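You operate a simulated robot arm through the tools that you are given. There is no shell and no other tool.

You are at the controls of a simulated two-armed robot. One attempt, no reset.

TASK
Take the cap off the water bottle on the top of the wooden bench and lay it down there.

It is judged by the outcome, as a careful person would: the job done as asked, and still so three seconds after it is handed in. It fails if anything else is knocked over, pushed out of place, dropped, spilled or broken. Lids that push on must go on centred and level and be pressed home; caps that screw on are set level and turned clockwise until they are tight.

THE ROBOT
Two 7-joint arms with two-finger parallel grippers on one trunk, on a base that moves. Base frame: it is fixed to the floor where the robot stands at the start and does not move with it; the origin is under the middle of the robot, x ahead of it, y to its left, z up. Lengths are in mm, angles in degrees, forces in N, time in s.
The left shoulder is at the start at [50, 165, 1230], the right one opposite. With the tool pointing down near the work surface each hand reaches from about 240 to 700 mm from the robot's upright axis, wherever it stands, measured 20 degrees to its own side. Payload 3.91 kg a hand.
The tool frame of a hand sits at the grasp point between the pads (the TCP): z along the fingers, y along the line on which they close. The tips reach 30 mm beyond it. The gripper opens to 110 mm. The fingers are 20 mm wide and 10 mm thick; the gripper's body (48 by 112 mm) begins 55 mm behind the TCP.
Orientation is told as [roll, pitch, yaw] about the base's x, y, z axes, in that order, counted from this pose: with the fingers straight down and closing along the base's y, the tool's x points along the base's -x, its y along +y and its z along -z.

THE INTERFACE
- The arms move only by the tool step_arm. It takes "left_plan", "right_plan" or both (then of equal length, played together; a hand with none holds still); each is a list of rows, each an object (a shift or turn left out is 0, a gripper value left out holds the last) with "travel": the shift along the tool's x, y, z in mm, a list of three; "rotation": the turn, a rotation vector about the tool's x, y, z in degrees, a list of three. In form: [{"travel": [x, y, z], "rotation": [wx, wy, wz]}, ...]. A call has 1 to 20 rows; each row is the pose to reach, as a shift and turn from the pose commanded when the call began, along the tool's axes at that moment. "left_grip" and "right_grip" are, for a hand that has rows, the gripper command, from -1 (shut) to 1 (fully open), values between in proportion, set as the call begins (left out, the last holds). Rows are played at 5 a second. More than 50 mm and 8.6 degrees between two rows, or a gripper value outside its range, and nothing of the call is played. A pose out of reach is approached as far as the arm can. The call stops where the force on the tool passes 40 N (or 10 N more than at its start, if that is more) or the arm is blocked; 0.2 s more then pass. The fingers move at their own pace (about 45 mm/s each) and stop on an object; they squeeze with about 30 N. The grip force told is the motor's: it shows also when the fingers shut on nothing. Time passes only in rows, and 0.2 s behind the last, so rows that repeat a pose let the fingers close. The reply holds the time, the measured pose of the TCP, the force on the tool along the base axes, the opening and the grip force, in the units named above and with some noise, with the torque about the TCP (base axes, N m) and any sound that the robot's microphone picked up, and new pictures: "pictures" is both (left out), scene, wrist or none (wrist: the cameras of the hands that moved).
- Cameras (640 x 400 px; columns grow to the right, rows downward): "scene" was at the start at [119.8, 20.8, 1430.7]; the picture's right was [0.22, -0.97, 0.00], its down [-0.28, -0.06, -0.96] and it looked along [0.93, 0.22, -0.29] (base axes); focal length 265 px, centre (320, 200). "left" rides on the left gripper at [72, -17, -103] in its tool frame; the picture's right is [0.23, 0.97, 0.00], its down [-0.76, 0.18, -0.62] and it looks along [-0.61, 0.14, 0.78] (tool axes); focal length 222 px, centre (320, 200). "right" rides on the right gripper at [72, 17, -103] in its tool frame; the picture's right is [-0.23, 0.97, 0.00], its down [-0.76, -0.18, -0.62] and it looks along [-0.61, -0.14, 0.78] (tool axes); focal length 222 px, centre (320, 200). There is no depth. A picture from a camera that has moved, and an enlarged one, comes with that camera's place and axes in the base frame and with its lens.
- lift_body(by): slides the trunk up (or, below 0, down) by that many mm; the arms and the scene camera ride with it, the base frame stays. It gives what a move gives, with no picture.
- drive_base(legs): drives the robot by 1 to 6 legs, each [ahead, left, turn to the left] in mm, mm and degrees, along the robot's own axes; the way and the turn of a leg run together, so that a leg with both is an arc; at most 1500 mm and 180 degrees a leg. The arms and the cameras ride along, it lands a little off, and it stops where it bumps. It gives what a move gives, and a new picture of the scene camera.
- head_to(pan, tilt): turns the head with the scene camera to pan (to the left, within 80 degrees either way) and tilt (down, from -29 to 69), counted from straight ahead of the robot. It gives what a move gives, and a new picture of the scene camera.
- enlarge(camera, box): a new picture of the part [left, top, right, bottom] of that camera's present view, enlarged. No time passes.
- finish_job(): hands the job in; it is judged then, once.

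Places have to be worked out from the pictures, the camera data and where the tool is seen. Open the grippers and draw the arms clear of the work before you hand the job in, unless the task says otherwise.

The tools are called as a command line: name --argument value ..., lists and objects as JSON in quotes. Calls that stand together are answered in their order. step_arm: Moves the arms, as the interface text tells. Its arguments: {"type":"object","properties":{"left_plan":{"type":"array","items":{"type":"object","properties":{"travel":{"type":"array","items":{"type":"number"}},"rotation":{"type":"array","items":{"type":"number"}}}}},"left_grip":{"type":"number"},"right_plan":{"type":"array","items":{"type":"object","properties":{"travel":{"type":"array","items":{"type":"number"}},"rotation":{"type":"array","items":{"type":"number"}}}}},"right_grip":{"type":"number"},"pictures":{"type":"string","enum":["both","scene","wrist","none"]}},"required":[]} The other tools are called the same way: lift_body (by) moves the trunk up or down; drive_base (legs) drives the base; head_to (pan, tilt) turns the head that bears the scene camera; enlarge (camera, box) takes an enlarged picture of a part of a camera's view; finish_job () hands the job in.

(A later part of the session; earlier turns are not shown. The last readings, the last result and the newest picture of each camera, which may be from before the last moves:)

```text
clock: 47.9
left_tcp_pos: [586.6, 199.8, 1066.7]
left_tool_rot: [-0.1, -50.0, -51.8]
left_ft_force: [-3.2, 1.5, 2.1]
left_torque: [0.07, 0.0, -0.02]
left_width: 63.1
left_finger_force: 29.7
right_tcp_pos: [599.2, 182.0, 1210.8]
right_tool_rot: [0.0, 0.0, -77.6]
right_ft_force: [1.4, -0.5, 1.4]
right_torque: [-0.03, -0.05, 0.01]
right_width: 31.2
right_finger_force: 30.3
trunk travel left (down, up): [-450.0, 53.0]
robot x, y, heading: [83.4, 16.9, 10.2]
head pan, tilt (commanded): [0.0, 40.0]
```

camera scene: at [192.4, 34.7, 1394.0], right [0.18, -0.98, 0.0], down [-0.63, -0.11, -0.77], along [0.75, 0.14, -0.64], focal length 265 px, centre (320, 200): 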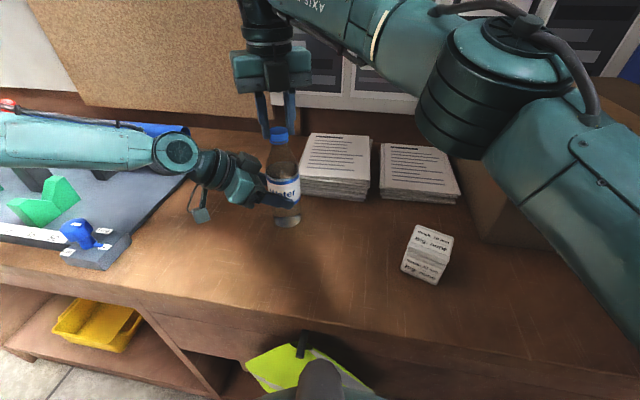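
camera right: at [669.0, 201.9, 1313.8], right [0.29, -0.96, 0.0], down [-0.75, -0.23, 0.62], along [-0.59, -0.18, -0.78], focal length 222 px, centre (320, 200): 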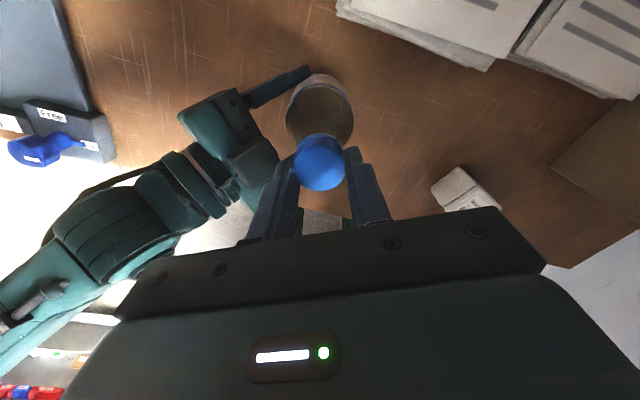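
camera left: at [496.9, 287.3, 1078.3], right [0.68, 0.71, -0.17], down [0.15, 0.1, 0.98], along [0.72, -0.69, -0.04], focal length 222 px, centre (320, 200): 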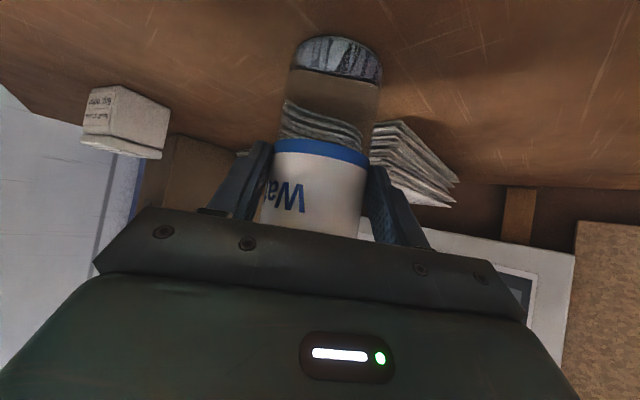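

Side force fell to about 1 N, so the hand is now concentric with the cap. I continue the stroke by 60° with a slow rise of 0.8 mm.

step_arm --right_plan '[{"travel": [0, 0, -0.1], "rotation": [0, 0, -5]}, {"travel": [0, 0, -0.1], "rotation": [0, 0, -10]}, {"travel": [0, 0, -0.2], "rotation": [0, 0, -15]}, {"travel": [0, 0, -0.3], "rotation": [0, 0, -20]}, {"travel": [0, 0, -0.3], "rotation": [0, 0, -25]}, {"travel": [0, 0, -0.4], "rotation": [0, 0, -30]}, {"travel": [0, 0, -0.5], "rotation": [0, 0, -35]}, {"travel": [0, 0, -0.5], "rotation": [0, 0, -40]}, {"travel": [0, 0, -0.6], "rotation": [0, 0, -45]}, {"travel": [0, 0, -0.7], "rotation": [0, 0, -50]}, {"travel": [0, 0, -0.7], "rotation": [0, 0, -55]}, {"travel": [0, 0, -0.8], "rotation": [0, 0, -60]}]' --pictures "none"

enlarge --camera "scene" --box '[230, 90, 330, 170]'

```text
clock: 50.5
left_tcp_pos: [585.5, 199.5, 1066.6]
left_tool_rot: [-0.1, -50.0, -52.0]
left_ft_force: [-2.6, -1.7, 0.7]
left_torque: [0.7, -0.44, -0.1]
left_width: 62.9
left_finger_force: 30.1
right_tcp_pos: [599.8, 180.9, 1211.2]
right_tool_rot: [0.2, -0.1, -17.4]
right_ft_force: [4.5, 4.0, 2.5]
right_torque: [0.07, -0.09, -0.01]
right_width: 31.2
right_finger_force: 29.9
trunk travel left (down, up): [-450.0, 53.0]
robot x, y, heading: [77.9, 12.3, 10.3]
head pan, tilt (commanded): [0.0, 40.0]
```

```text
5.00 times, centred on (280, 130) of scene
camera zoom: at [192.4, 34.8, 1394.0], right [0.18, -0.98, 0.0], down [-0.63, -0.11, -0.77], along [0.75, 0.14, -0.64], focal length 1325 px, centre (520, 550)
```

zoom: 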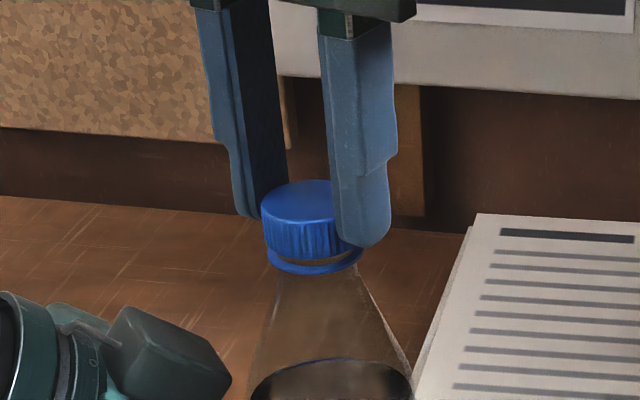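

The cap is lifting off its ring, with small forces of (4.5, 4.0, 2.5) N. I follow by about 1 mm and continue another 60°, rising along.

step_arm --right_plan '[{"travel": [-0.7, 1.1, -0.4], "rotation": [0, 0, 0]}, {"travel": [-0.7, 1.1, -0.5], "rotation": [0, 0, -5]}, {"travel": [-0.7, 1.1, -0.6], "rotation": [0, 0, -10]}, {"travel": [-0.7, 1.1, -0.7], "rotation": [0, 0, -15]}, {"travel": [-0.7, 1.1, -0.7], "rotation": [0, 0, -20]}, {"travel": [-0.7, 1.1, -0.8], "rotation": [0, 0, -25]}, {"travel": [-0.7, 1.1, -0.9], "rotation": [0, 0, -30]}, {"travel": [-0.7, 1.1, -0.9], "rotation": [0, 0, -35]}, {"travel": [-0.7, 1.1, -1.0], "rotation": [0, 0, -40]}, {"travel": [-0.7, 1.1, -1.1], "rotation": [0, 0, -45]}, {"travel": [-0.7, 1.1, -1.1], "rotation": [0, 0, -50]}, {"travel": [-0.7, 1.1, -1.2], "rotation": [0, 0, -55]}, {"travel": [-0.7, 1.1, -1.3], "rotation": [0, 0, -60]}]' --pictures "none"

enlarge --camera "scene" --box '[230, 90, 330, 170]'

```text
clock: 53.3
left_tcp_pos: [585.0, 199.3, 1067.5]
left_tool_rot: [-0.1, -50.2, -51.9]
left_ft_force: [8.5, -1.6, 0.9]
left_torque: [-0.06, 0.68, 0.18]
left_width: 63.2
left_finger_force: 30.3
right_tcp_pos: [601.7, 182.0, 1215.0]
right_tool_rot: [0.0, -0.1, 42.3]
right_ft_force: [-7.6, 0.1, -0.7]
right_torque: [0.07, 0.29, 0.0]
right_width: 31.3
right_finger_force: 30.0
trunk travel left (down, up): [-450.0, 53.0]
robot x, y, heading: [77.9, 12.6, 9.9]
head pan, tilt (commanded): [0.0, 40.0]
```

```text
5.00 times, centred on (280, 130) of scene
camera zoom: at [192.7, 34.6, 1394.0], right [0.18, -0.98, 0.0], down [-0.63, -0.11, -0.77], along [0.75, 0.14, -0.64], focal length 1325 px, centre (520, 550)
```

zoom: 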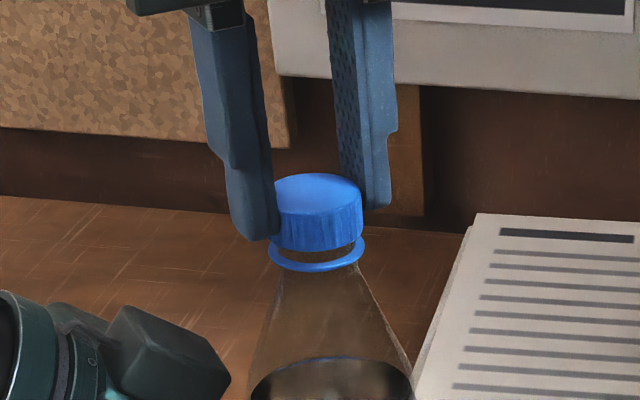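

After about 192° in all the cap has risen nearly 4 mm and a clear gap shows above the ring. Side force is −7.6 N in x, so I re-centre by about 1.7 mm and rise 1 mm to feel whether the thread has let go.

step_arm --right_plan '[{"travel": [0.6, 0.6, 0]}, {"travel": [1.2, 1.1, 0]}, {"travel": [1.2, 1.1, -0.5]}, {"travel": [1.2, 1.1, -1]}]' --pictures "none"

enlarge --camera "scene" --box '[230, 90, 330, 170]'

```text
clock: 54.3
left_tcp_pos: [585.1, 198.7, 1067.2]
left_tool_rot: [0.0, -49.9, -52.1]
left_ft_force: [-8.2, -0.8, 5.6]
left_torque: [-0.1, -0.89, -0.16]
left_width: 63.1
left_finger_force: 30.0
right_tcp_pos: [600.4, 181.2, 1213.2]
right_tool_rot: [-0.1, -0.1, 42.1]
right_ft_force: [7.3, 1.6, -7.3]
right_torque: [0.16, -0.29, -0.01]
right_width: 31.0
right_finger_force: 29.9
trunk travel left (down, up): [-450.0, 53.0]
robot x, y, heading: [81.2, 16.0, 10.4]
head pan, tilt (commanded): [0.0, 40.0]
```

```text
5.00 times, centred on (280, 130) of scene
camera zoom: at [192.6, 34.7, 1394.0], right [0.18, -0.98, 0.0], down [-0.63, -0.11, -0.77], along [0.75, 0.14, -0.64], focal length 1325 px, centre (520, 550)
```

zoom: 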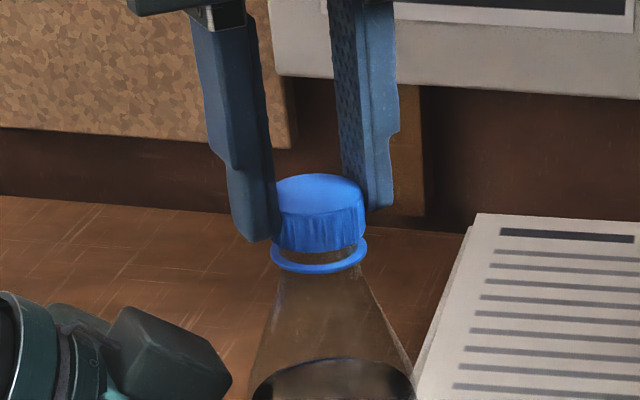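

Raising ahead of the thread gave −7 N, so the cap is still threaded. I ease back 0.5 mm, re-centre, and keep turning with the rise matched to about 5 mm a turn.

step_arm --right_plan '[{"travel": [-0.6, -0.5, 0.6], "rotation": [0, 0, 0]}, {"travel": [-0.6, -0.5, 0.5], "rotation": [0, 0, -5]}, {"travel": [-0.6, -0.5, 0.4], "rotation": [0, 0, -10]}, {"travel": [-0.6, -0.5, 0.4], "rotation": [0, 0, -15]}, {"travel": [-0.6, -0.5, 0.3], "rotation": [0, 0, -20]}, {"travel": [-0.6, -0.5, 0.2], "rotation": [0, 0, -25]}, {"travel": [-0.6, -0.5, 0.1], "rotation": [0, 0, -30]}, {"travel": [-0.6, -0.5, 0.1], "rotation": [0, 0, -35]}, {"travel": [-0.6, -0.5, 0], "rotation": [0, 0, -40]}]' --pictures "none"

enlarge --camera "scene" --box '[230, 90, 330, 170]'

```text
clock: 56.3
left_tcp_pos: [585.7, 199.6, 1066.6]
left_tool_rot: [0.0, -50.1, -51.8]
left_ft_force: [0.5, 0.3, -0.2]
left_torque: [-0.04, 0.01, -0.02]
left_width: 0.0
left_finger_force: 30.1
right_tcp_pos: [534.9, 117.2, 1164.8]
right_tool_rot: [0.0, -0.2, 74.5]
right_ft_force: [0.1, -0.6, -0.3]
right_torque: [0.08, -0.01, -0.01]
right_width: 0.0
right_finger_force: 29.8
right hand out of reach, approached as far as the arm can: row 4, 5, 6, 7, 8, 9
trunk travel left (down, up): [-450.0, 53.0]
robot x, y, heading: [79.4, 13.8, 10.3]
head pan, tilt (commanded): [0.0, 40.0]
```

```text
5.00 times, centred on (280, 130) of scene
camera zoom: at [192.0, 34.6, 1394.1], right [0.18, -0.98, 0.0], down [-0.63, -0.11, -0.77], along [0.75, 0.14, -0.64], focal length 1325 px, centre (520, 550)
```

zoom: 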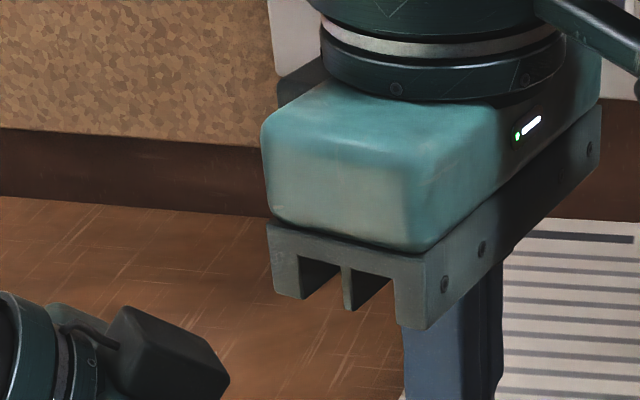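

The right arm ran into its yaw limit, swung away, and both hands now read zero width, so the bottle has left the grip. I hold still and look at where it went.

enlarge --camera "scene" --box '[0, 0, 640, 400]'

enlarge --camera "left" --box '[0, 0, 640, 400]'

enlarge --camera "right" --box '[0, 0, 640, 400]'

```text
1.00 times, centred on (320, 200) of scene (not enlarged: the box is as wide or as high as the picture)
camera zoom: at [192.0, 34.6, 1394.1], right [0.18, -0.98, 0.0], down [-0.63, -0.11, -0.77], along [0.75, 0.14, -0.64], focal length 265 px, centre (320, 200)
```

zoom: 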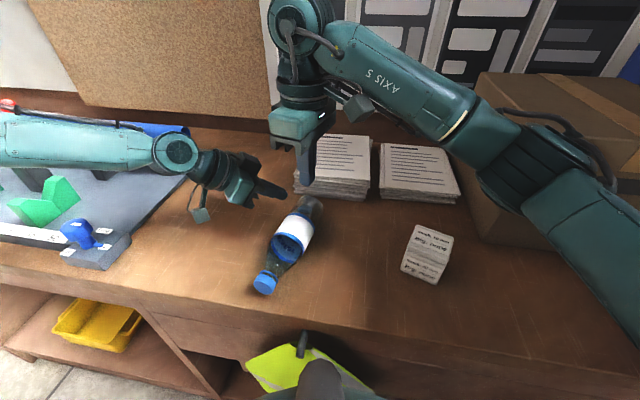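

```text
1.00 times, centred on (320, 200) of left (not enlarged: the box is as wide or as high as the picture)
camera zoom: at [496.5, 287.5, 1078.3], right [0.68, 0.72, -0.17], down [0.15, 0.1, 0.98], along [0.72, -0.69, -0.04], focal length 222 px, centre (320, 200)
```

zoom: 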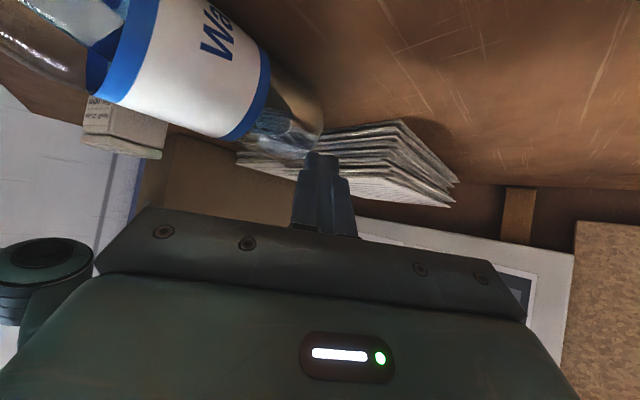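

```text
1.00 times, centred on (320, 200) of right (not enlarged: the box is as wide or as high as the picture)
camera zoom: at [497.4, 50.4, 1267.9], right [-0.88, 0.48, 0.0], down [0.37, 0.68, 0.63], along [0.3, 0.55, -0.78], focal length 222 px, centre (320, 200)
```

zoom: 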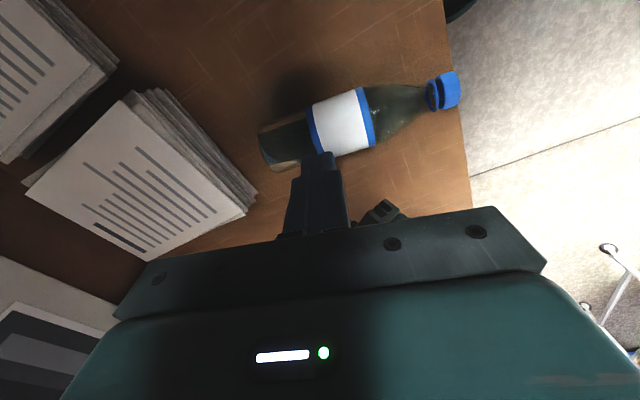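

The bottle is lying on its side on the bench, cap still on, from about (621, 129) at the base to (418, 166) at the cap. I let a moment pass without moving to see whether it is rolling.

step_arm --left_plan '[{"travel": [0, 0, 0]}]' --pictures "scene"

```text
clock: 56.7
left_tcp_pos: [585.5, 199.6, 1068.0]
left_tool_rot: [-0.1, -49.9, -51.9]
left_ft_force: [0.5, -0.4, 0.1]
left_torque: [-0.01, -0.01, -0.02]
left_width: 0.1
left_finger_force: 30.7
right_tcp_pos: [535.7, 117.3, 1164.8]
right_tool_rot: [0.1, -0.2, 74.4]
right_ft_force: [0.5, -0.2, 0.6]
right_torque: [-0.05, 0.0, 0.02]
right_width: 0.0
right_finger_force: 30.0
trunk travel left (down, up): [-450.0, 53.0]
robot x, y, heading: [81.0, 18.4, 9.9]
head pan, tilt (commanded): [0.0, 40.0]
camera scene: at [192.5, 34.6, 1394.0], right [0.18, -0.98, 0.0], down [-0.63, -0.11, -0.77], along [0.75, 0.14, -0.64], focal length 265 px, centre (320, 200)
```

scene: 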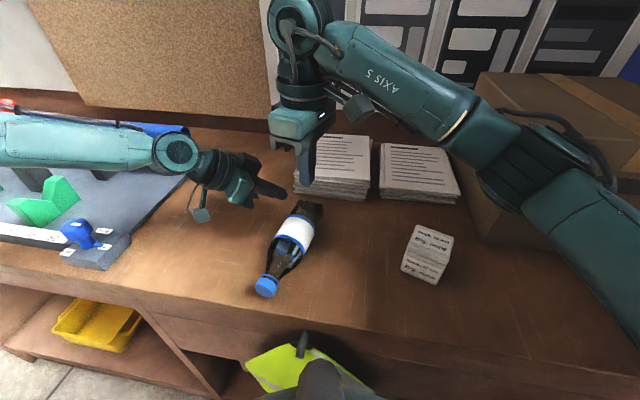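

It has moved only slightly in 0.4 s. I watch once more.

step_arm --left_plan '[{"travel": [0, 0, 0]}, {"travel": [0, 0, 0]}]' --pictures "scene"

enlarge --camera "scene" --box '[200, 160, 380, 310]'

```text
clock: 57.3
left_tcp_pos: [585.5, 199.4, 1066.8]
left_tool_rot: [-0.2, -50.0, -51.9]
left_ft_force: [0.8, -0.6, 0.2]
left_torque: [-0.01, 0.01, 0.01]
left_width: 0.2
left_finger_force: 29.9
right_tcp_pos: [535.0, 117.9, 1164.9]
right_tool_rot: [0.0, -0.2, 74.4]
right_ft_force: [0.2, 0.2, 0.6]
right_torque: [0.02, -0.02, -0.01]
right_width: 0.0
right_finger_force: 30.0
trunk travel left (down, up): [-450.0, 53.0]
robot x, y, heading: [78.8, 13.2, 10.2]
head pan, tilt (commanded): [0.0, 40.0]
camera scene: at [192.5, 34.6, 1394.0], right [0.18, -0.98, 0.0], down [-0.63, -0.11, -0.77], along [0.75, 0.14, -0.64], focal length 265 px, centre (320, 200)
```

scene: 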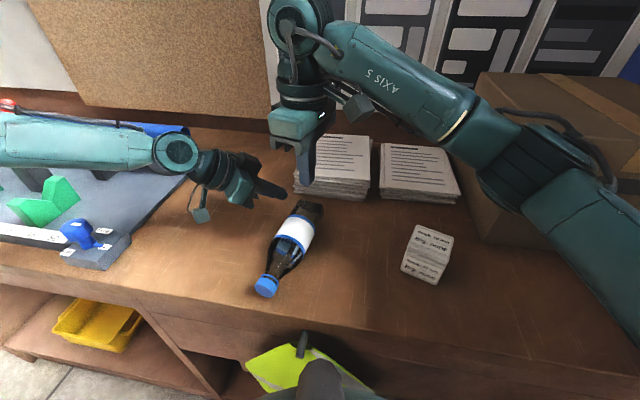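

```text
2.67 times, centred on (290, 235) of scene
camera zoom: at [192.5, 34.6, 1394.0], right [0.18, -0.98, 0.0], down [-0.63, -0.11, -0.77], along [0.75, 0.14, -0.64], focal length 707 px, centre (400, 107)
```

zoom: 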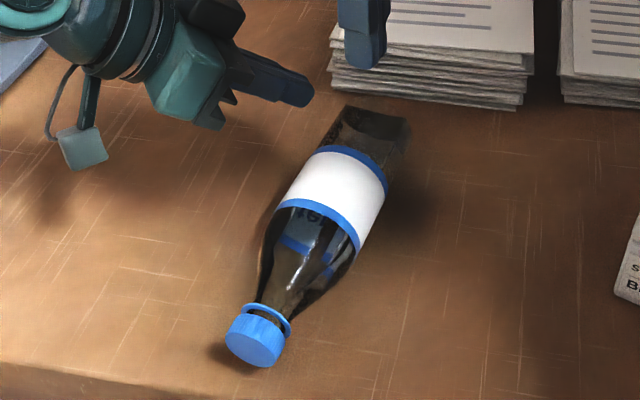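

The bottle has come to rest on its side with the cap still on, and nothing else has moved. I'll stand it up again with the left hand. First I raise both hands straight up, clear of it.

step_arm --left_plan '[{"travel": [-15, 0, -13]}, {"travel": [-31, 0, -26]}, {"travel": [-46, 0, -39]}, {"travel": [-61, 0, -51]}, {"travel": [-77, 0, -64]}]' --right_plan '[{"travel": [0, 0, -24]}, {"travel": [0, 0, -48]}, {"travel": [0, 0, -72]}, {"travel": [0, 0, -96]}, {"travel": [0, 0, -120]}]' --pictures "scene"

```text
clock: 58.5
left_tcp_pos: [586.0, 198.1, 1167.3]
left_tool_rot: [0.0, -50.2, -51.9]
left_ft_force: [-0.3, 0.4, 0.0]
left_torque: [0.01, 0.01, 0.0]
left_width: 0.0
left_finger_force: 30.0
right_tcp_pos: [515.2, 113.7, 1280.3]
right_tool_rot: [-0.1, -0.2, 74.4]
right_ft_force: [0.0, 0.0, -0.4]
right_torque: [-0.01, -0.03, 0.0]
right_width: 0.0
right_finger_force: 29.9
right hand out of reach, approached as far as the arm can: row 3, 4, 5
trunk travel left (down, up): [-450.0, 53.0]
robot x, y, heading: [82.0, 15.0, 10.2]
head pan, tilt (commanded): [0.0, 40.0]
camera scene: at [191.8, 34.4, 1394.0], right [0.18, -0.98, 0.0], down [-0.63, -0.11, -0.77], along [0.75, 0.14, -0.64], focal length 265 px, centre (320, 200)
```

scene: 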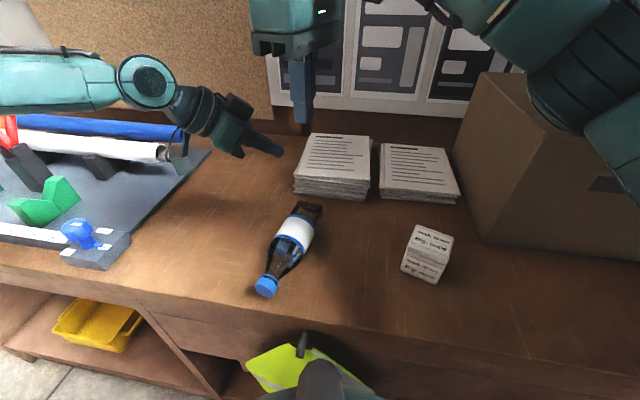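

Both are up. I bring the right hand back to the right with its yaw returned to about 0, out of the left hand's way.

step_arm --right_plan '[{"travel": [18, 1, -2], "rotation": [0, 0, 7]}, {"travel": [36, 2, -4], "rotation": [0, 0, 14]}, {"travel": [54, 4, -6], "rotation": [0, 0, 21]}, {"travel": [72, 5, -8], "rotation": [0, 0, 28]}, {"travel": [90, 6, -10], "rotation": [0, 0, 35]}, {"travel": [108, 7, -12], "rotation": [0, 0, 42]}, {"travel": [126, 8, -14], "rotation": [0, 0, 49]}, {"travel": [144, 10, -16], "rotation": [0, 0, 56]}, {"travel": [162, 11, -18], "rotation": [0, 0, 63]}, {"travel": [180, 12, -20], "rotation": [0, 0, 70]}]' --pictures "scene"

```text
clock: 60.7
left_tcp_pos: [586.5, 197.4, 1167.7]
left_tool_rot: [0.0, -50.0, -52.0]
left_ft_force: [0.4, 0.8, 0.1]
left_torque: [0.06, 0.01, 0.03]
left_width: 0.1
left_finger_force: 29.9
right_tcp_pos: [457.6, -56.7, 1298.2]
right_tool_rot: [0.1, -0.1, 4.2]
right_ft_force: [-0.4, -0.7, 0.0]
right_torque: [0.0, 0.03, -0.04]
right_width: 0.1
right_finger_force: 30.2
trunk travel left (down, up): [-450.0, 53.0]
robot x, y, heading: [76.7, 15.6, 10.3]
head pan, tilt (commanded): [0.0, 40.0]
camera scene: at [192.2, 34.1, 1394.0], right [0.18, -0.98, 0.0], down [-0.63, -0.11, -0.77], along [0.75, 0.14, -0.64], focal length 265 px, centre (320, 200)
```

scene: 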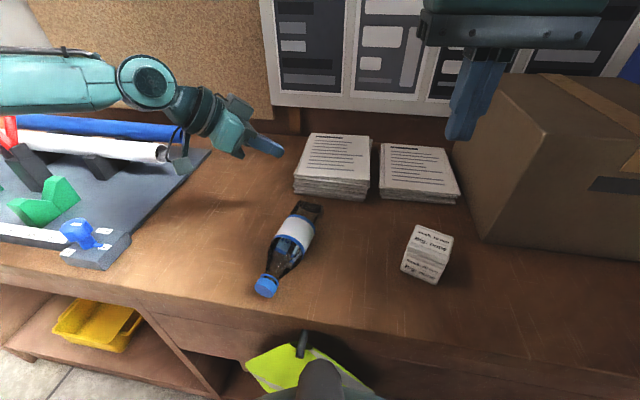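

Next I test, empty-handed and high up, whether the left hand can take the horizontal pose (pitch about −85°) that standing the bottle up will need.

step_arm --left_plan '[{"rotation": [0, -6, 0]}, {"rotation": [0, -12, 0]}, {"rotation": [0, -18, 0]}, {"rotation": [0, -24, 0]}, {"rotation": [0, -30, 0]}, {"rotation": [0, -36, 0]}]' --pictures "none"

```text
clock: 62.1
left_tcp_pos: [585.5, 216.7, 1194.0]
left_tool_rot: [4.7, -79.5, -44.8]
left_ft_force: [0.1, -0.3, -0.3]
left_torque: [-0.02, 0.02, -0.02]
left_width: 0.0
left_finger_force: 29.6
left hand out of reach, approached as far as the arm can: row 4, 5, 6
right_tcp_pos: [459.2, -55.8, 1296.3]
right_tool_rot: [0.1, 0.0, 4.3]
right_ft_force: [-0.2, -0.2, -0.4]
right_torque: [0.04, 0.03, 0.0]
right_width: 0.2
right_finger_force: 30.3
trunk travel left (down, up): [-450.0, 53.0]
robot x, y, heading: [81.3, 18.5, 10.3]
head pan, tilt (commanded): [0.0, 40.0]
```

The left hand's horizontal tilt limit is about −68° there, so I'll pick the bottle up with a matching lean, so that standing it up ends at a reachable −50°. First I bring the left hand back to a relaxed pose.

step_arm --left_plan '[{"travel": [0, 0, -20], "rotation": [0, 6, 0]}, {"travel": [0, 0, -40], "rotation": [0, 12, 0]}, {"travel": [0, 0, -60], "rotation": [0, 18, 0]}, {"travel": [0, 0, -80], "rotation": [0, 24, 0]}, {"travel": [0, 0, -100], "rotation": [0, 30, 0]}]' --left_grip 1 --pictures "none"

```text
clock: 63.3
left_tcp_pos: [525.4, 277.5, 1174.4]
left_tool_rot: [0.0, -55.9, -52.0]
left_ft_force: [0.1, -0.1, -0.3]
left_torque: [0.02, 0.01, 0.05]
left_width: 104.6
left_finger_force: 0.0
left hand out of reach, approached as far as the arm can: row 1, 2
right_tcp_pos: [456.5, -57.9, 1297.7]
right_tool_rot: [0.2, -0.1, 4.4]
right_ft_force: [0.4, -0.6, 0.5]
right_torque: [0.02, 0.0, 0.0]
right_width: 0.1
right_finger_force: 29.4
trunk travel left (down, up): [-450.0, 53.0]
robot x, y, heading: [80.7, 14.6, 10.1]
head pan, tilt (commanded): [0.0, 40.0]
```

The left hand is relaxed at (525, 278, 1174). I turn its yaw to about 0 while rising and backing off, then I'll point it straight down.

step_arm --left_plan '[{"travel": [-6, -7, -11], "rotation": [-6.2, 0, -4.2]}, {"travel": [-13, -13, -21], "rotation": [-12.3, 0, -8.3]}, {"travel": [-20, -20, -32], "rotation": [-18.5, 0, -12.5]}, {"travel": [-26, -27, -43], "rotation": [-24.6, 0, -16.6]}, {"travel": [-33, -34, -54], "rotation": [-30.8, 0, -20.8]}, {"travel": [-39, -40, -65], "rotation": [-37, 0, -25]}, {"travel": [-46, -47, -75], "rotation": [-43.1, 0, -29.1]}]' --left_grip 1 --pictures "none"

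```text
clock: 64.9
left_tcp_pos: [465.5, 278.0, 1255.7]
left_tool_rot: [-0.2, -55.9, 0.3]
left_ft_force: [-0.7, -0.6, -0.5]
left_torque: [0.02, 0.0, 0.03]
left_width: 110.1
left_finger_force: 0.0
right_tcp_pos: [458.0, -56.5, 1297.8]
right_tool_rot: [0.2, -0.1, 4.3]
right_ft_force: [-0.6, -0.6, 0.4]
right_torque: [0.0, -0.04, 0.0]
right_width: 0.0
right_finger_force: 29.9
trunk travel left (down, up): [-450.0, 53.0]
robot x, y, heading: [80.3, 10.8, 10.2]
head pan, tilt (commanded): [0.0, 40.0]
```

Now I bring the left tool upright (pitch back to 0).

step_arm --left_plan '[{"rotation": [0, 7, 0]}, {"rotation": [0, 14, 0]}, {"rotation": [0, 21, 0]}, {"rotation": [0, 28, 0]}, {"rotation": [0, 35, 0]}, {"rotation": [0, 42, 0]}, {"rotation": [0, 49, 0]}, {"rotation": [0, 56, 0]}]' --pictures "none"

```text
clock: 66.7
left_tcp_pos: [467.5, 277.9, 1253.2]
left_tool_rot: [0.0, 0.1, 0.0]
left_ft_force: [0.4, 0.0, 0.4]
left_torque: [0.03, 0.01, -0.02]
left_width: 110.0
left_finger_force: 0.1
right_tcp_pos: [458.0, -56.4, 1296.6]
right_tool_rot: [0.1, -0.2, 4.4]
right_ft_force: [-0.7, 0.3, 0.9]
right_torque: [-0.01, -0.03, -0.03]
right_width: 0.0
right_finger_force: 30.1
trunk travel left (down, up): [-450.0, 53.0]
robot x, y, heading: [82.1, 8.2, 10.2]
head pan, tilt (commanded): [0.0, 40.0]
```

Tool-down works here. Now I turn the left yaw counter-clockwise towards +171°, in two halves, checking the reach.

step_arm --left_plan '[{"rotation": [0, 0, -7]}, {"rotation": [0, 0, -14]}, {"rotation": [0, 0, -21]}, {"rotation": [0, 0, -28]}, {"rotation": [0, 0, -35]}, {"rotation": [0, 0, -42]}, {"rotation": [0, 0, -49]}, {"rotation": [0, 0, -56]}, {"rotation": [0, 0, -63]}, {"rotation": [0, 0, -70]}, {"rotation": [0, 0, -77]}, {"rotation": [0, 0, -84]}]' --pictures "none"

step_arm --left_plan '[{"rotation": [0, 0, -7]}, {"rotation": [0, 0, -14]}, {"rotation": [0, 0, -21]}, {"rotation": [0, 0, -28]}, {"rotation": [0, 0, -35]}, {"rotation": [0, 0, -42]}, {"rotation": [0, 0, -49]}, {"rotation": [0, 0, -56]}, {"rotation": [0, 0, -63]}, {"rotation": [0, 0, -70]}, {"rotation": [0, 0, -77]}, {"rotation": [0, 0, -84]}, {"rotation": [0, 0, -87]}]' --pictures "both"

```text
clock: 69.3
left_tcp_pos: [466.9, 278.8, 1254.2]
left_tool_rot: [0.0, 0.0, 84.2]
left_ft_force: [-0.9, -1.1, 0.0]
left_torque: [-0.06, -0.03, -0.01]
left_width: 110.1
left_finger_force: 0.1
right_tcp_pos: [456.5, -57.0, 1298.5]
right_tool_rot: [0.2, -0.1, 4.4]
right_ft_force: [-1.3, -0.7, -0.1]
right_torque: [-0.03, -0.01, -0.01]
right_width: 0.1
right_finger_force: 30.3
trunk travel left (down, up): [-450.0, 53.0]
robot x, y, heading: [80.0, 13.7, 10.1]
head pan, tilt (commanded): [0.0, 40.0]
```

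```text
clock: 72.1
left_tcp_pos: [442.8, 417.6, 1253.4]
left_tool_rot: [1.4, 0.4, 169.3]
left_ft_force: [-0.3, 0.6, 0.1]
left_torque: [0.0, 0.04, -0.01]
left_width: 110.0
left_finger_force: 0.2
left hand out of reach, approached as far as the arm can: row 9, 10, 11, 12, 13
right_tcp_pos: [457.5, -57.0, 1297.7]
right_tool_rot: [0.2, -0.2, 4.5]
right_ft_force: [0.6, 0.1, 0.7]
right_torque: [0.01, 0.0, 0.02]
right_width: 0.2
right_finger_force: 30.7
trunk travel left (down, up): [-450.0, 53.0]
robot x, y, heading: [79.3, 13.9, 9.9]
head pan, tilt (commanded): [0.0, 40.0]
camera scene: at [192.6, 34.4, 1394.0], right [0.18, -0.98, 0.0], down [-0.63, -0.11, -0.77], along [0.75, 0.14, -0.64], focal length 265 px, centre (320, 200)
camera left: at [516.9, 421.3, 1357.7], right [0.04, -1.0, 0.02], down [-0.78, -0.02, 0.62], along [-0.62, -0.04, -0.78], focal length 222 px, centre (320, 200)
```

scene: 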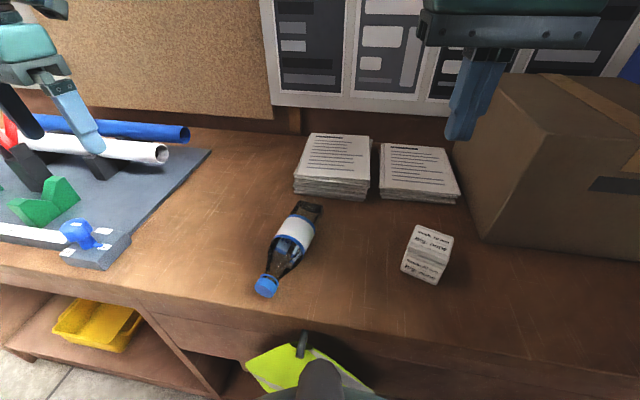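
left: 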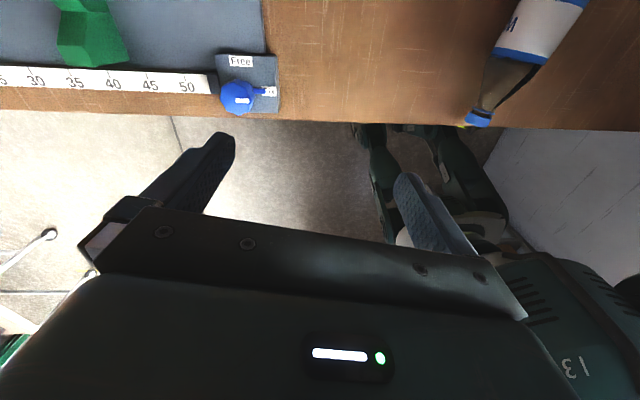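

The left hand's upper yaw limit near the middle is about 143°, so it cannot meet the cap direction (about 171°) as the bottle lies now. I'll first turn the lying bottle about 80° with the right hand so the cap points left, then pick it up with the left. I move the left hand back and to the side.

step_arm --left_plan '[{"travel": [-3, -9, -2], "rotation": [0, 0, 7]}, {"travel": [-6, -18, -4], "rotation": [0, 0, 14]}, {"travel": [-9, -27, -6], "rotation": [0, 0, 21]}, {"travel": [-12, -36, -8], "rotation": [0, 0, 28]}, {"travel": [-15, -45, -10], "rotation": [0, 0, 35]}, {"travel": [-18, -54, -12], "rotation": [0, 0, 42]}, {"travel": [-21, -63, -14], "rotation": [0, 0, 49]}, {"travel": [-24, -72, -16], "rotation": [0, 0, 56]}, {"travel": [-27, -81, -18], "rotation": [0, 0, 63]}, {"travel": [-30, -90, -20], "rotation": [0, 0, 70]}, {"travel": [-33, -98, -20], "rotation": [0, 0, 77]}, {"travel": [-37, -106, -20], "rotation": [0, 0, 84]}]' --pictures "none"

```text
clock: 74.7
left_tcp_pos: [422.3, 527.0, 1271.0]
left_tool_rot: [0.1, 0.2, 86.8]
left_ft_force: [-0.6, -1.0, 0.4]
left_torque: [0.03, 0.01, -0.01]
left_width: 110.0
left_finger_force: 0.0
right_tcp_pos: [456.5, -55.8, 1297.6]
right_tool_rot: [0.2, -0.1, 4.4]
right_ft_force: [0.1, 0.7, -0.7]
right_torque: [0.03, 0.03, -0.04]
right_width: 0.0
right_finger_force: 29.4
trunk travel left (down, up): [-450.0, 53.0]
robot x, y, heading: [80.2, 14.6, 10.0]
head pan, tilt (commanded): [0.0, 40.0]
```

The left hand is well out of the way at (422, 527). Now I bring the right hand, opened wide and squared to the bottle's axis, above its middle.

step_arm --right_plan '[{"travel": [-10, 24, 10], "rotation": [0, 0, 1.6]}, {"travel": [-21, 49, 30], "rotation": [0, 0, 3.2]}, {"travel": [-31, 73, 50], "rotation": [0, 0, 4.8]}, {"travel": [-42, 97, 70], "rotation": [0, 0, 6.4]}, {"travel": [-52, 121, 90], "rotation": [0, 0, 8]}, {"travel": [-62, 146, 110], "rotation": [0, 0, 9.6]}, {"travel": [-73, 170, 130], "rotation": [0, 0, 11.3]}, {"travel": [-83, 194, 147], "rotation": [0, 0, 12.9]}]' --right_grip 1 --pictures "both"

```text
clock: 76.5
left_tcp_pos: [424.4, 527.6, 1271.6]
left_tool_rot: [0.0, 0.1, 87.0]
left_ft_force: [0.3, 0.2, -0.1]
left_torque: [-0.02, -0.02, -0.01]
left_width: 109.9
left_finger_force: 0.0
right_tcp_pos: [527.2, 146.9, 1150.6]
right_tool_rot: [0.2, 0.0, -8.5]
right_ft_force: [-0.2, 0.3, -0.4]
right_torque: [-0.01, 0.0, -0.02]
right_width: 109.9
right_finger_force: 0.0
trunk travel left (down, up): [-450.0, 53.0]
robot x, y, heading: [82.8, 14.8, 10.3]
head pan, tilt (commanded): [0.0, 40.0]
camera scene: at [192.6, 35.4, 1394.0], right [0.18, -0.98, 0.0], down [-0.63, -0.11, -0.77], along [0.75, 0.14, -0.64], focal length 265 px, centre (320, 200)
camera right: at [457.1, 172.4, 1254.4], right [0.37, 0.93, 0.0], down [0.73, -0.29, 0.62], along [0.58, -0.23, -0.78], focal length 222 px, centre (320, 200)
```

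scene: 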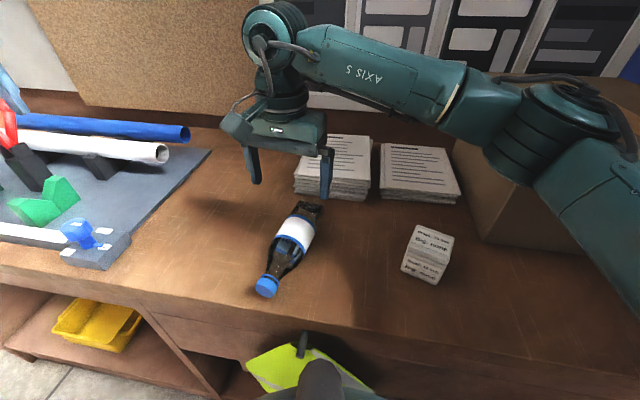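
right: 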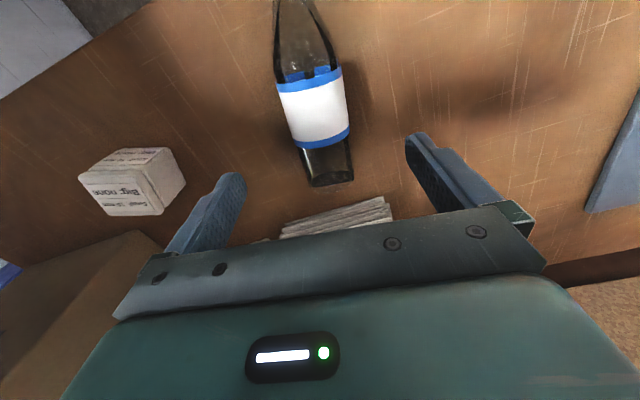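

The bottle's axis is confirmed at about 172°, with the hand 6 mm off sideways. I correct and lower around it to z≈1060, then check.

step_arm --right_plan '[{"travel": [4, -5.6, 10]}, {"travel": [4, -5.6, 30]}, {"travel": [4, -5.6, 50]}, {"travel": [4, -5.6, 70]}, {"travel": [4, -5.6, 90]}]' --pictures "both"

enlarge --camera "scene" --box '[200, 130, 380, 310]'

```text
clock: 77.7
left_tcp_pos: [424.5, 526.4, 1272.1]
left_tool_rot: [0.0, 0.1, 87.1]
left_ft_force: [-0.1, 0.9, 0.3]
left_torque: [-0.02, 0.0, 0.01]
left_width: 110.1
left_finger_force: 0.0
right_tcp_pos: [519.7, 139.2, 1062.2]
right_tool_rot: [0.2, -0.1, -8.5]
right_ft_force: [-1.4, -0.2, 0.1]
right_torque: [0.02, 0.0, 0.02]
right_width: 110.0
right_finger_force: 0.0
trunk travel left (down, up): [-450.0, 53.0]
robot x, y, heading: [78.8, 15.0, 10.0]
head pan, tilt (commanded): [0.0, 40.0]
camera scene: at [192.6, 34.5, 1394.0], right [0.18, -0.98, 0.0], down [-0.63, -0.11, -0.77], along [0.75, 0.14, -0.64], focal length 265 px, centre (320, 200)
camera right: at [450.1, 165.3, 1165.1], right [0.37, 0.93, 0.0], down [0.73, -0.29, 0.62], along [0.58, -0.23, -0.78], focal length 222 px, centre (320, 200)
```

scene: 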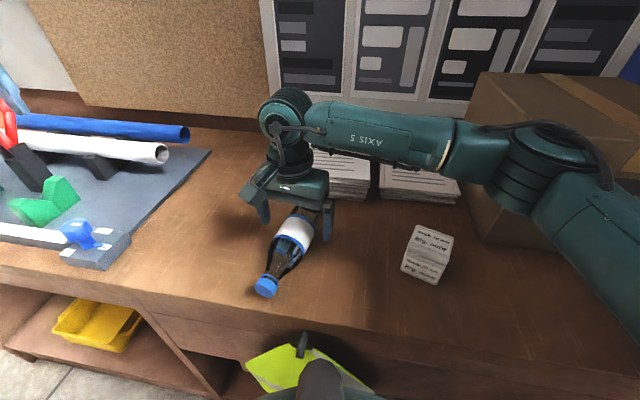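
right: 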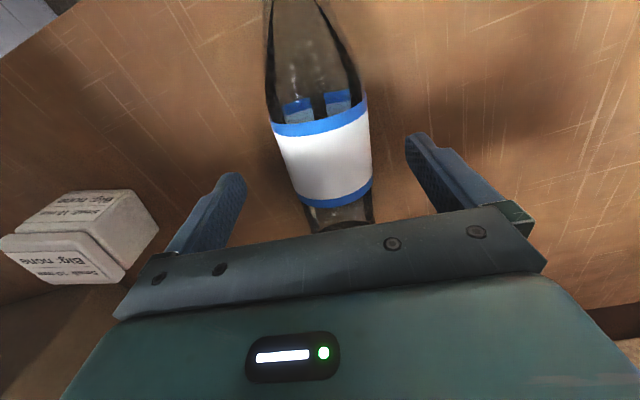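

```text
2.22 times, centred on (290, 220) of scene
camera zoom: at [192.6, 34.5, 1394.0], right [0.18, -0.98, 0.0], down [-0.63, -0.11, -0.77], along [0.75, 0.14, -0.64], focal length 589 px, centre (387, 156)
```

zoom: 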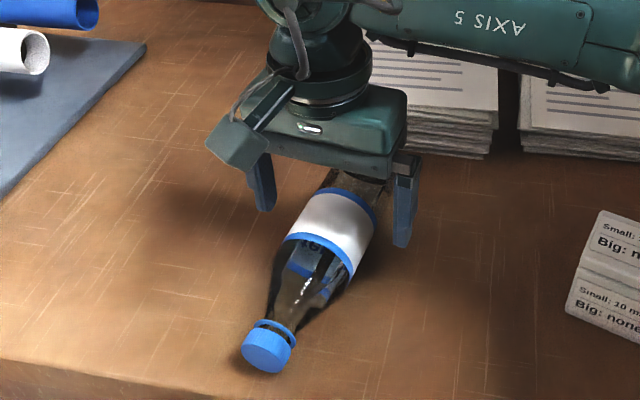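

The bottle lies between the fingers; the label centre is about 3 mm along +y and 8 mm towards the base. I correct for that and lower so the tips come just above the bench.

step_arm --right_plan '[{"travel": [-8, 3, 0]}, {"travel": [-8, 3, 12]}, {"travel": [-8, 3, 24]}, {"travel": [-8, 3, 34]}, {"travel": [-8, 3, 42]}]' --pictures "both"

enlarge --camera "scene" --box '[220, 150, 380, 310]'

```text
clock: 78.9
left_tcp_pos: [423.6, 525.9, 1271.1]
left_tool_rot: [0.0, 0.1, 87.0]
left_ft_force: [0.2, 0.0, 0.3]
left_torque: [0.01, 0.0, 0.01]
left_width: 110.1
left_finger_force: 0.0
right_tcp_pos: [529.8, 140.9, 1021.1]
right_tool_rot: [0.3, -0.1, -8.5]
right_ft_force: [0.3, 0.0, -0.4]
right_torque: [-0.01, 0.0, 0.0]
right_width: 110.1
right_finger_force: 0.1
trunk travel left (down, up): [-450.0, 53.0]
robot x, y, heading: [77.5, 14.3, 10.2]
head pan, tilt (commanded): [0.0, 40.0]
camera scene: at [192.6, 34.6, 1394.0], right [0.18, -0.98, 0.0], down [-0.63, -0.11, -0.77], along [0.75, 0.14, -0.64], focal length 265 px, centre (320, 200)
camera right: at [459.4, 167.4, 1124.3], right [0.37, 0.93, 0.0], down [0.73, -0.29, 0.62], along [0.58, -0.23, -0.78], focal length 222 px, centre (320, 200)
```

scene: 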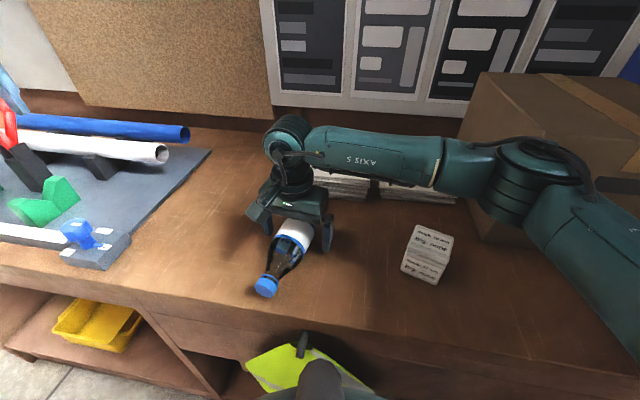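
right: 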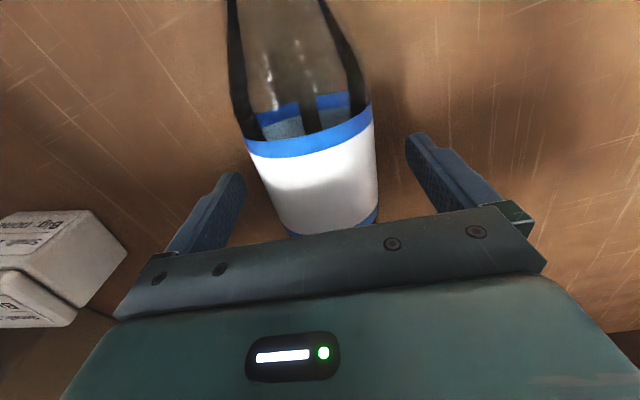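

```text
2.50 times, centred on (300, 230) of scene
camera zoom: at [192.6, 34.6, 1394.0], right [0.18, -0.98, 0.0], down [-0.63, -0.11, -0.77], along [0.75, 0.14, -0.64], focal length 663 px, centre (370, 125)
```

zoom: 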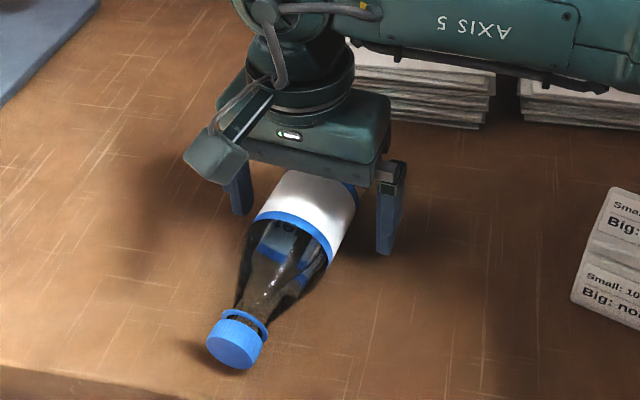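

The fingers straddle the lying bottle at mid-body with nothing touched. I close the right hand on it.

step_arm --right_plan '[{"travel": [0, 0, 0]}, {"travel": [0, 0, 0]}, {"travel": [0, 0, 0]}, {"travel": [0, 0, 0]}, {"travel": [0, 0, 0]}, {"travel": [0, 0, 0]}]' --right_grip -1 --pictures "wrist"

```text
clock: 80.3
left_tcp_pos: [424.1, 526.1, 1272.4]
left_tool_rot: [0.1, 0.1, 87.0]
left_ft_force: [0.4, 0.3, -0.9]
left_torque: [0.02, 0.02, 0.0]
left_width: 109.8
left_finger_force: 0.1
right_tcp_pos: [529.6, 141.9, 1022.4]
right_tool_rot: [0.2, -0.1, -8.5]
right_ft_force: [1.1, 0.5, 2.0]
right_torque: [0.05, 0.05, -0.1]
right_width: 62.9
right_finger_force: 30.0
trunk travel left (down, up): [-450.0, 53.0]
robot x, y, heading: [80.9, 14.1, 10.3]
head pan, tilt (commanded): [0.0, 40.0]
camera right: at [459.2, 167.7, 1124.5], right [0.37, 0.93, 0.0], down [0.73, -0.29, 0.62], along [0.58, -0.23, -0.78], focal length 222 px, centre (320, 200)
```

right: 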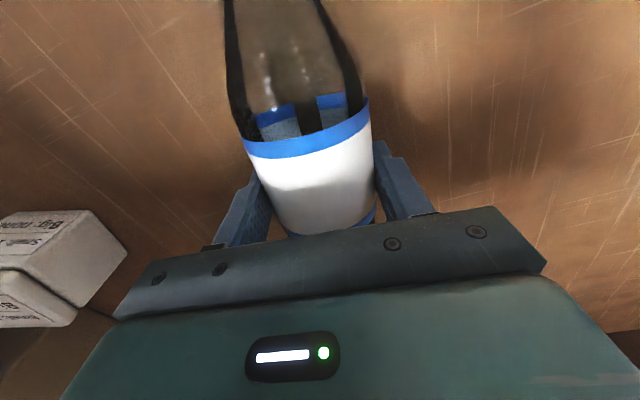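

The bottle is firmly held at 62.9 mm. I lift it 15 mm and slowly swing it 80° clockwise so the cap will point to the left.

step_arm --right_plan '[{"travel": [0, 0, -5]}, {"travel": [0, 0, -10]}, {"travel": [0, 0, -15]}, {"travel": [0, 0, -15]}]' --pictures "scene"

```text
clock: 81.3
left_tcp_pos: [423.9, 525.7, 1270.5]
left_tool_rot: [0.0, 0.1, 87.1]
left_ft_force: [-0.1, -0.7, 0.5]
left_torque: [0.01, 0.02, -0.03]
left_width: 110.2
left_finger_force: 0.1
right_tcp_pos: [528.7, 142.3, 1036.6]
right_tool_rot: [0.1, 0.0, -8.6]
right_ft_force: [-0.5, -0.4, -4.0]
right_torque: [0.02, -0.04, -0.04]
right_width: 62.8
right_finger_force: 30.2
trunk travel left (down, up): [-450.0, 53.0]
robot x, y, heading: [82.2, 13.7, 10.3]
head pan, tilt (commanded): [0.0, 40.0]
camera scene: at [192.9, 34.7, 1393.9], right [0.18, -0.98, 0.0], down [-0.63, -0.11, -0.77], along [0.75, 0.14, -0.64], focal length 265 px, centre (320, 200)
```

scene: 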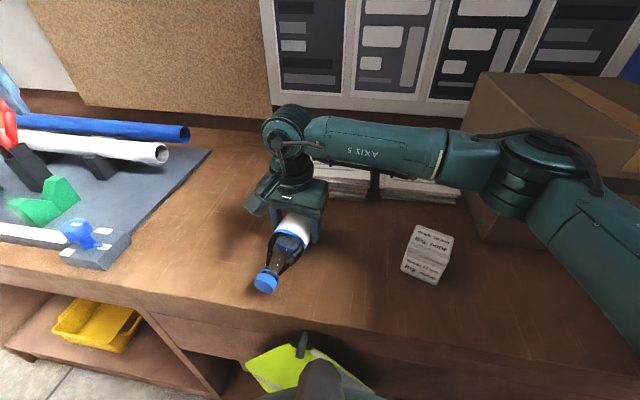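

The bottle weighs about 0.4 kg and hangs balanced. I swing it 80° clockwise in slow steps.

step_arm --right_plan '[{"rotation": [0, 0, 5]}, {"rotation": [0, 0, 10]}, {"rotation": [0, 0, 15]}, {"rotation": [0, 0, 20]}, {"rotation": [0, 0, 25]}, {"rotation": [0, 0, 30]}, {"rotation": [0, 0, 35]}, {"rotation": [0, 0, 40]}, {"rotation": [0, 0, 45]}, {"rotation": [0, 0, 50]}, {"rotation": [0, 0, 55]}, {"rotation": [0, 0, 60]}, {"rotation": [0, 0, 65]}, {"rotation": [0, 0, 70]}, {"rotation": [0, 0, 75]}, {"rotation": [0, 0, 80]}]' --pictures "both"

```text
clock: 84.7
left_tcp_pos: [423.9, 526.0, 1270.7]
left_tool_rot: [0.0, 0.1, 87.0]
left_ft_force: [0.9, 0.2, 0.2]
left_torque: [0.0, 0.0, -0.02]
left_width: 110.1
left_finger_force: 0.2
right_tcp_pos: [528.8, 142.6, 1034.5]
right_tool_rot: [0.1, 0.2, -88.6]
right_ft_force: [0.3, -0.5, -4.5]
right_torque: [-0.04, -0.02, -0.01]
right_width: 62.6
right_finger_force: 30.5
trunk travel left (down, up): [-450.0, 53.0]
robot x, y, heading: [78.3, 12.2, 10.0]
head pan, tilt (commanded): [0.0, 40.0]
camera scene: at [192.8, 34.7, 1394.0], right [0.18, -0.98, 0.0], down [-0.63, -0.11, -0.77], along [0.75, 0.14, -0.64], focal length 265 px, centre (320, 200)
camera right: at [543.6, 212.5, 1138.5], right [0.98, -0.2, 0.0], down [-0.16, -0.77, 0.62], along [-0.13, -0.61, -0.78], focal length 222 px, centre (320, 200)
```

scene: 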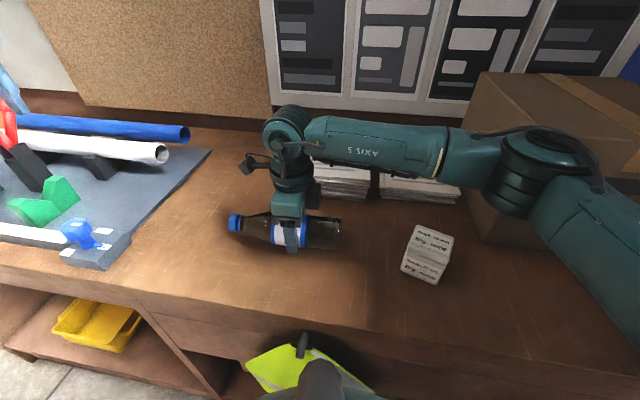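
right: 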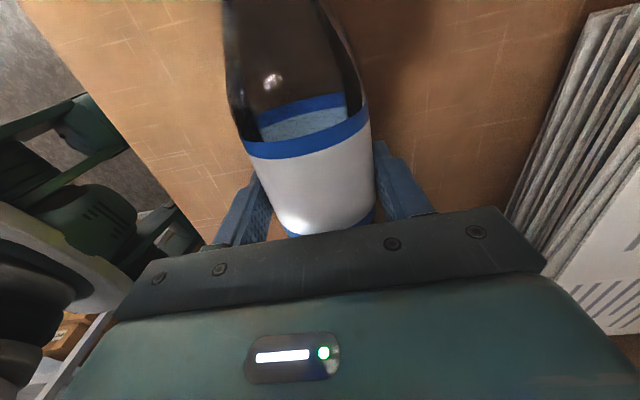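

The bottle now points left. I lower it back to the bench; I'll then open the fingers only slightly so that they still fence it in while I check that it lies still.

step_arm --right_plan '[{"travel": [0, 0, 4]}, {"travel": [0, 0, 8]}, {"travel": [0, 0, 12]}, {"travel": [0, 0, 14]}]' --pictures "none"

```text
clock: 85.7
left_tcp_pos: [423.6, 526.3, 1271.5]
left_tool_rot: [0.0, 0.1, 87.0]
left_ft_force: [0.0, -0.4, -0.3]
left_torque: [-0.01, 0.05, 0.02]
left_width: 110.0
left_finger_force: 0.0
right_tcp_pos: [528.2, 142.1, 1022.1]
right_tool_rot: [0.0, 0.2, -88.4]
right_ft_force: [0.5, -0.9, -1.4]
right_torque: [-0.22, 0.0, 0.04]
right_width: 62.5
right_finger_force: 29.6
trunk travel left (down, up): [-450.0, 53.0]
robot x, y, heading: [81.7, 14.2, 10.4]
head pan, tilt (commanded): [0.0, 40.0]
```

The bench is starting to carry the weight (−1.4 N left). I lower 1 mm more and then open to about 73 mm.

step_arm --right_plan '[{"travel": [0, 0, 0.7]}, {"travel": [0, 0, 1.2]}]' --pictures "none"

step_arm --right_plan '[{"travel": [0, 0, 0]}, {"travel": [0, 0, 0]}, {"travel": [0, 0, 0]}, {"travel": [0, 0, 0]}]' --right_grip 0.33 --pictures "both"

```text
clock: 86.3
left_tcp_pos: [424.2, 525.8, 1270.5]
left_tool_rot: [0.0, 0.1, 87.0]
left_ft_force: [-0.2, 0.8, -0.5]
left_torque: [0.0, -0.01, 0.0]
left_width: 109.7
left_finger_force: 0.1
right_tcp_pos: [529.0, 141.7, 1021.2]
right_tool_rot: [0.1, 0.2, -88.6]
right_ft_force: [1.1, 0.7, 7.0]
right_torque: [-0.78, 0.02, -0.04]
right_width: 62.7
right_finger_force: 30.3
trunk travel left (down, up): [-450.0, 53.0]
robot x, y, heading: [82.0, 13.9, 10.4]
head pan, tilt (commanded): [0.0, 40.0]
```

```text
clock: 87.3
left_tcp_pos: [424.5, 527.3, 1271.9]
left_tool_rot: [0.1, 0.0, 87.0]
left_ft_force: [0.8, 0.9, -0.3]
left_torque: [0.0, 0.0, 0.0]
left_width: 110.2
left_finger_force: 0.0
right_tcp_pos: [529.8, 141.6, 1019.9]
right_tool_rot: [0.0, 0.2, -88.5]
right_ft_force: [0.4, 0.0, 0.9]
right_torque: [0.0, 0.01, -0.04]
right_width: 73.2
right_finger_force: 0.1
trunk travel left (down, up): [-450.0, 53.0]
robot x, y, heading: [82.8, 13.6, 10.1]
head pan, tilt (commanded): [0.0, 40.0]
camera scene: at [192.5, 34.6, 1394.0], right [0.18, -0.98, 0.0], down [-0.63, -0.11, -0.77], along [0.75, 0.14, -0.64], focal length 265 px, centre (320, 200)
camera right: at [543.0, 213.0, 1123.8], right [0.98, -0.2, 0.0], down [-0.16, -0.77, 0.62], along [-0.12, -0.61, -0.78], focal length 222 px, centre (320, 200)
```

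scene: 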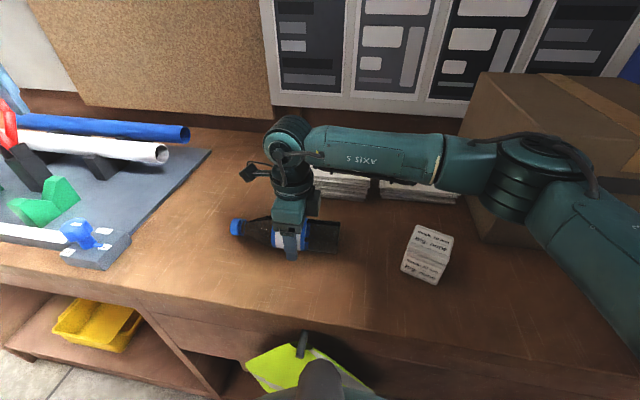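
right: 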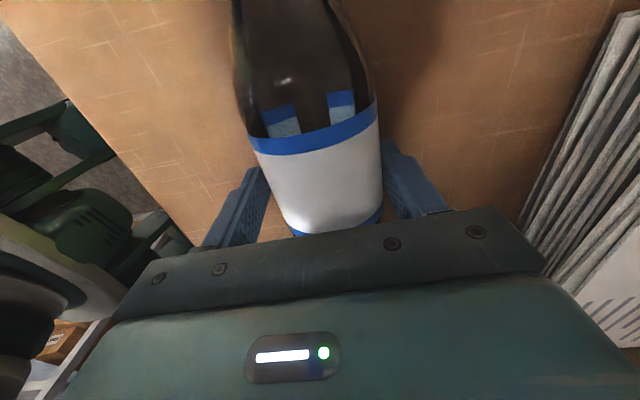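

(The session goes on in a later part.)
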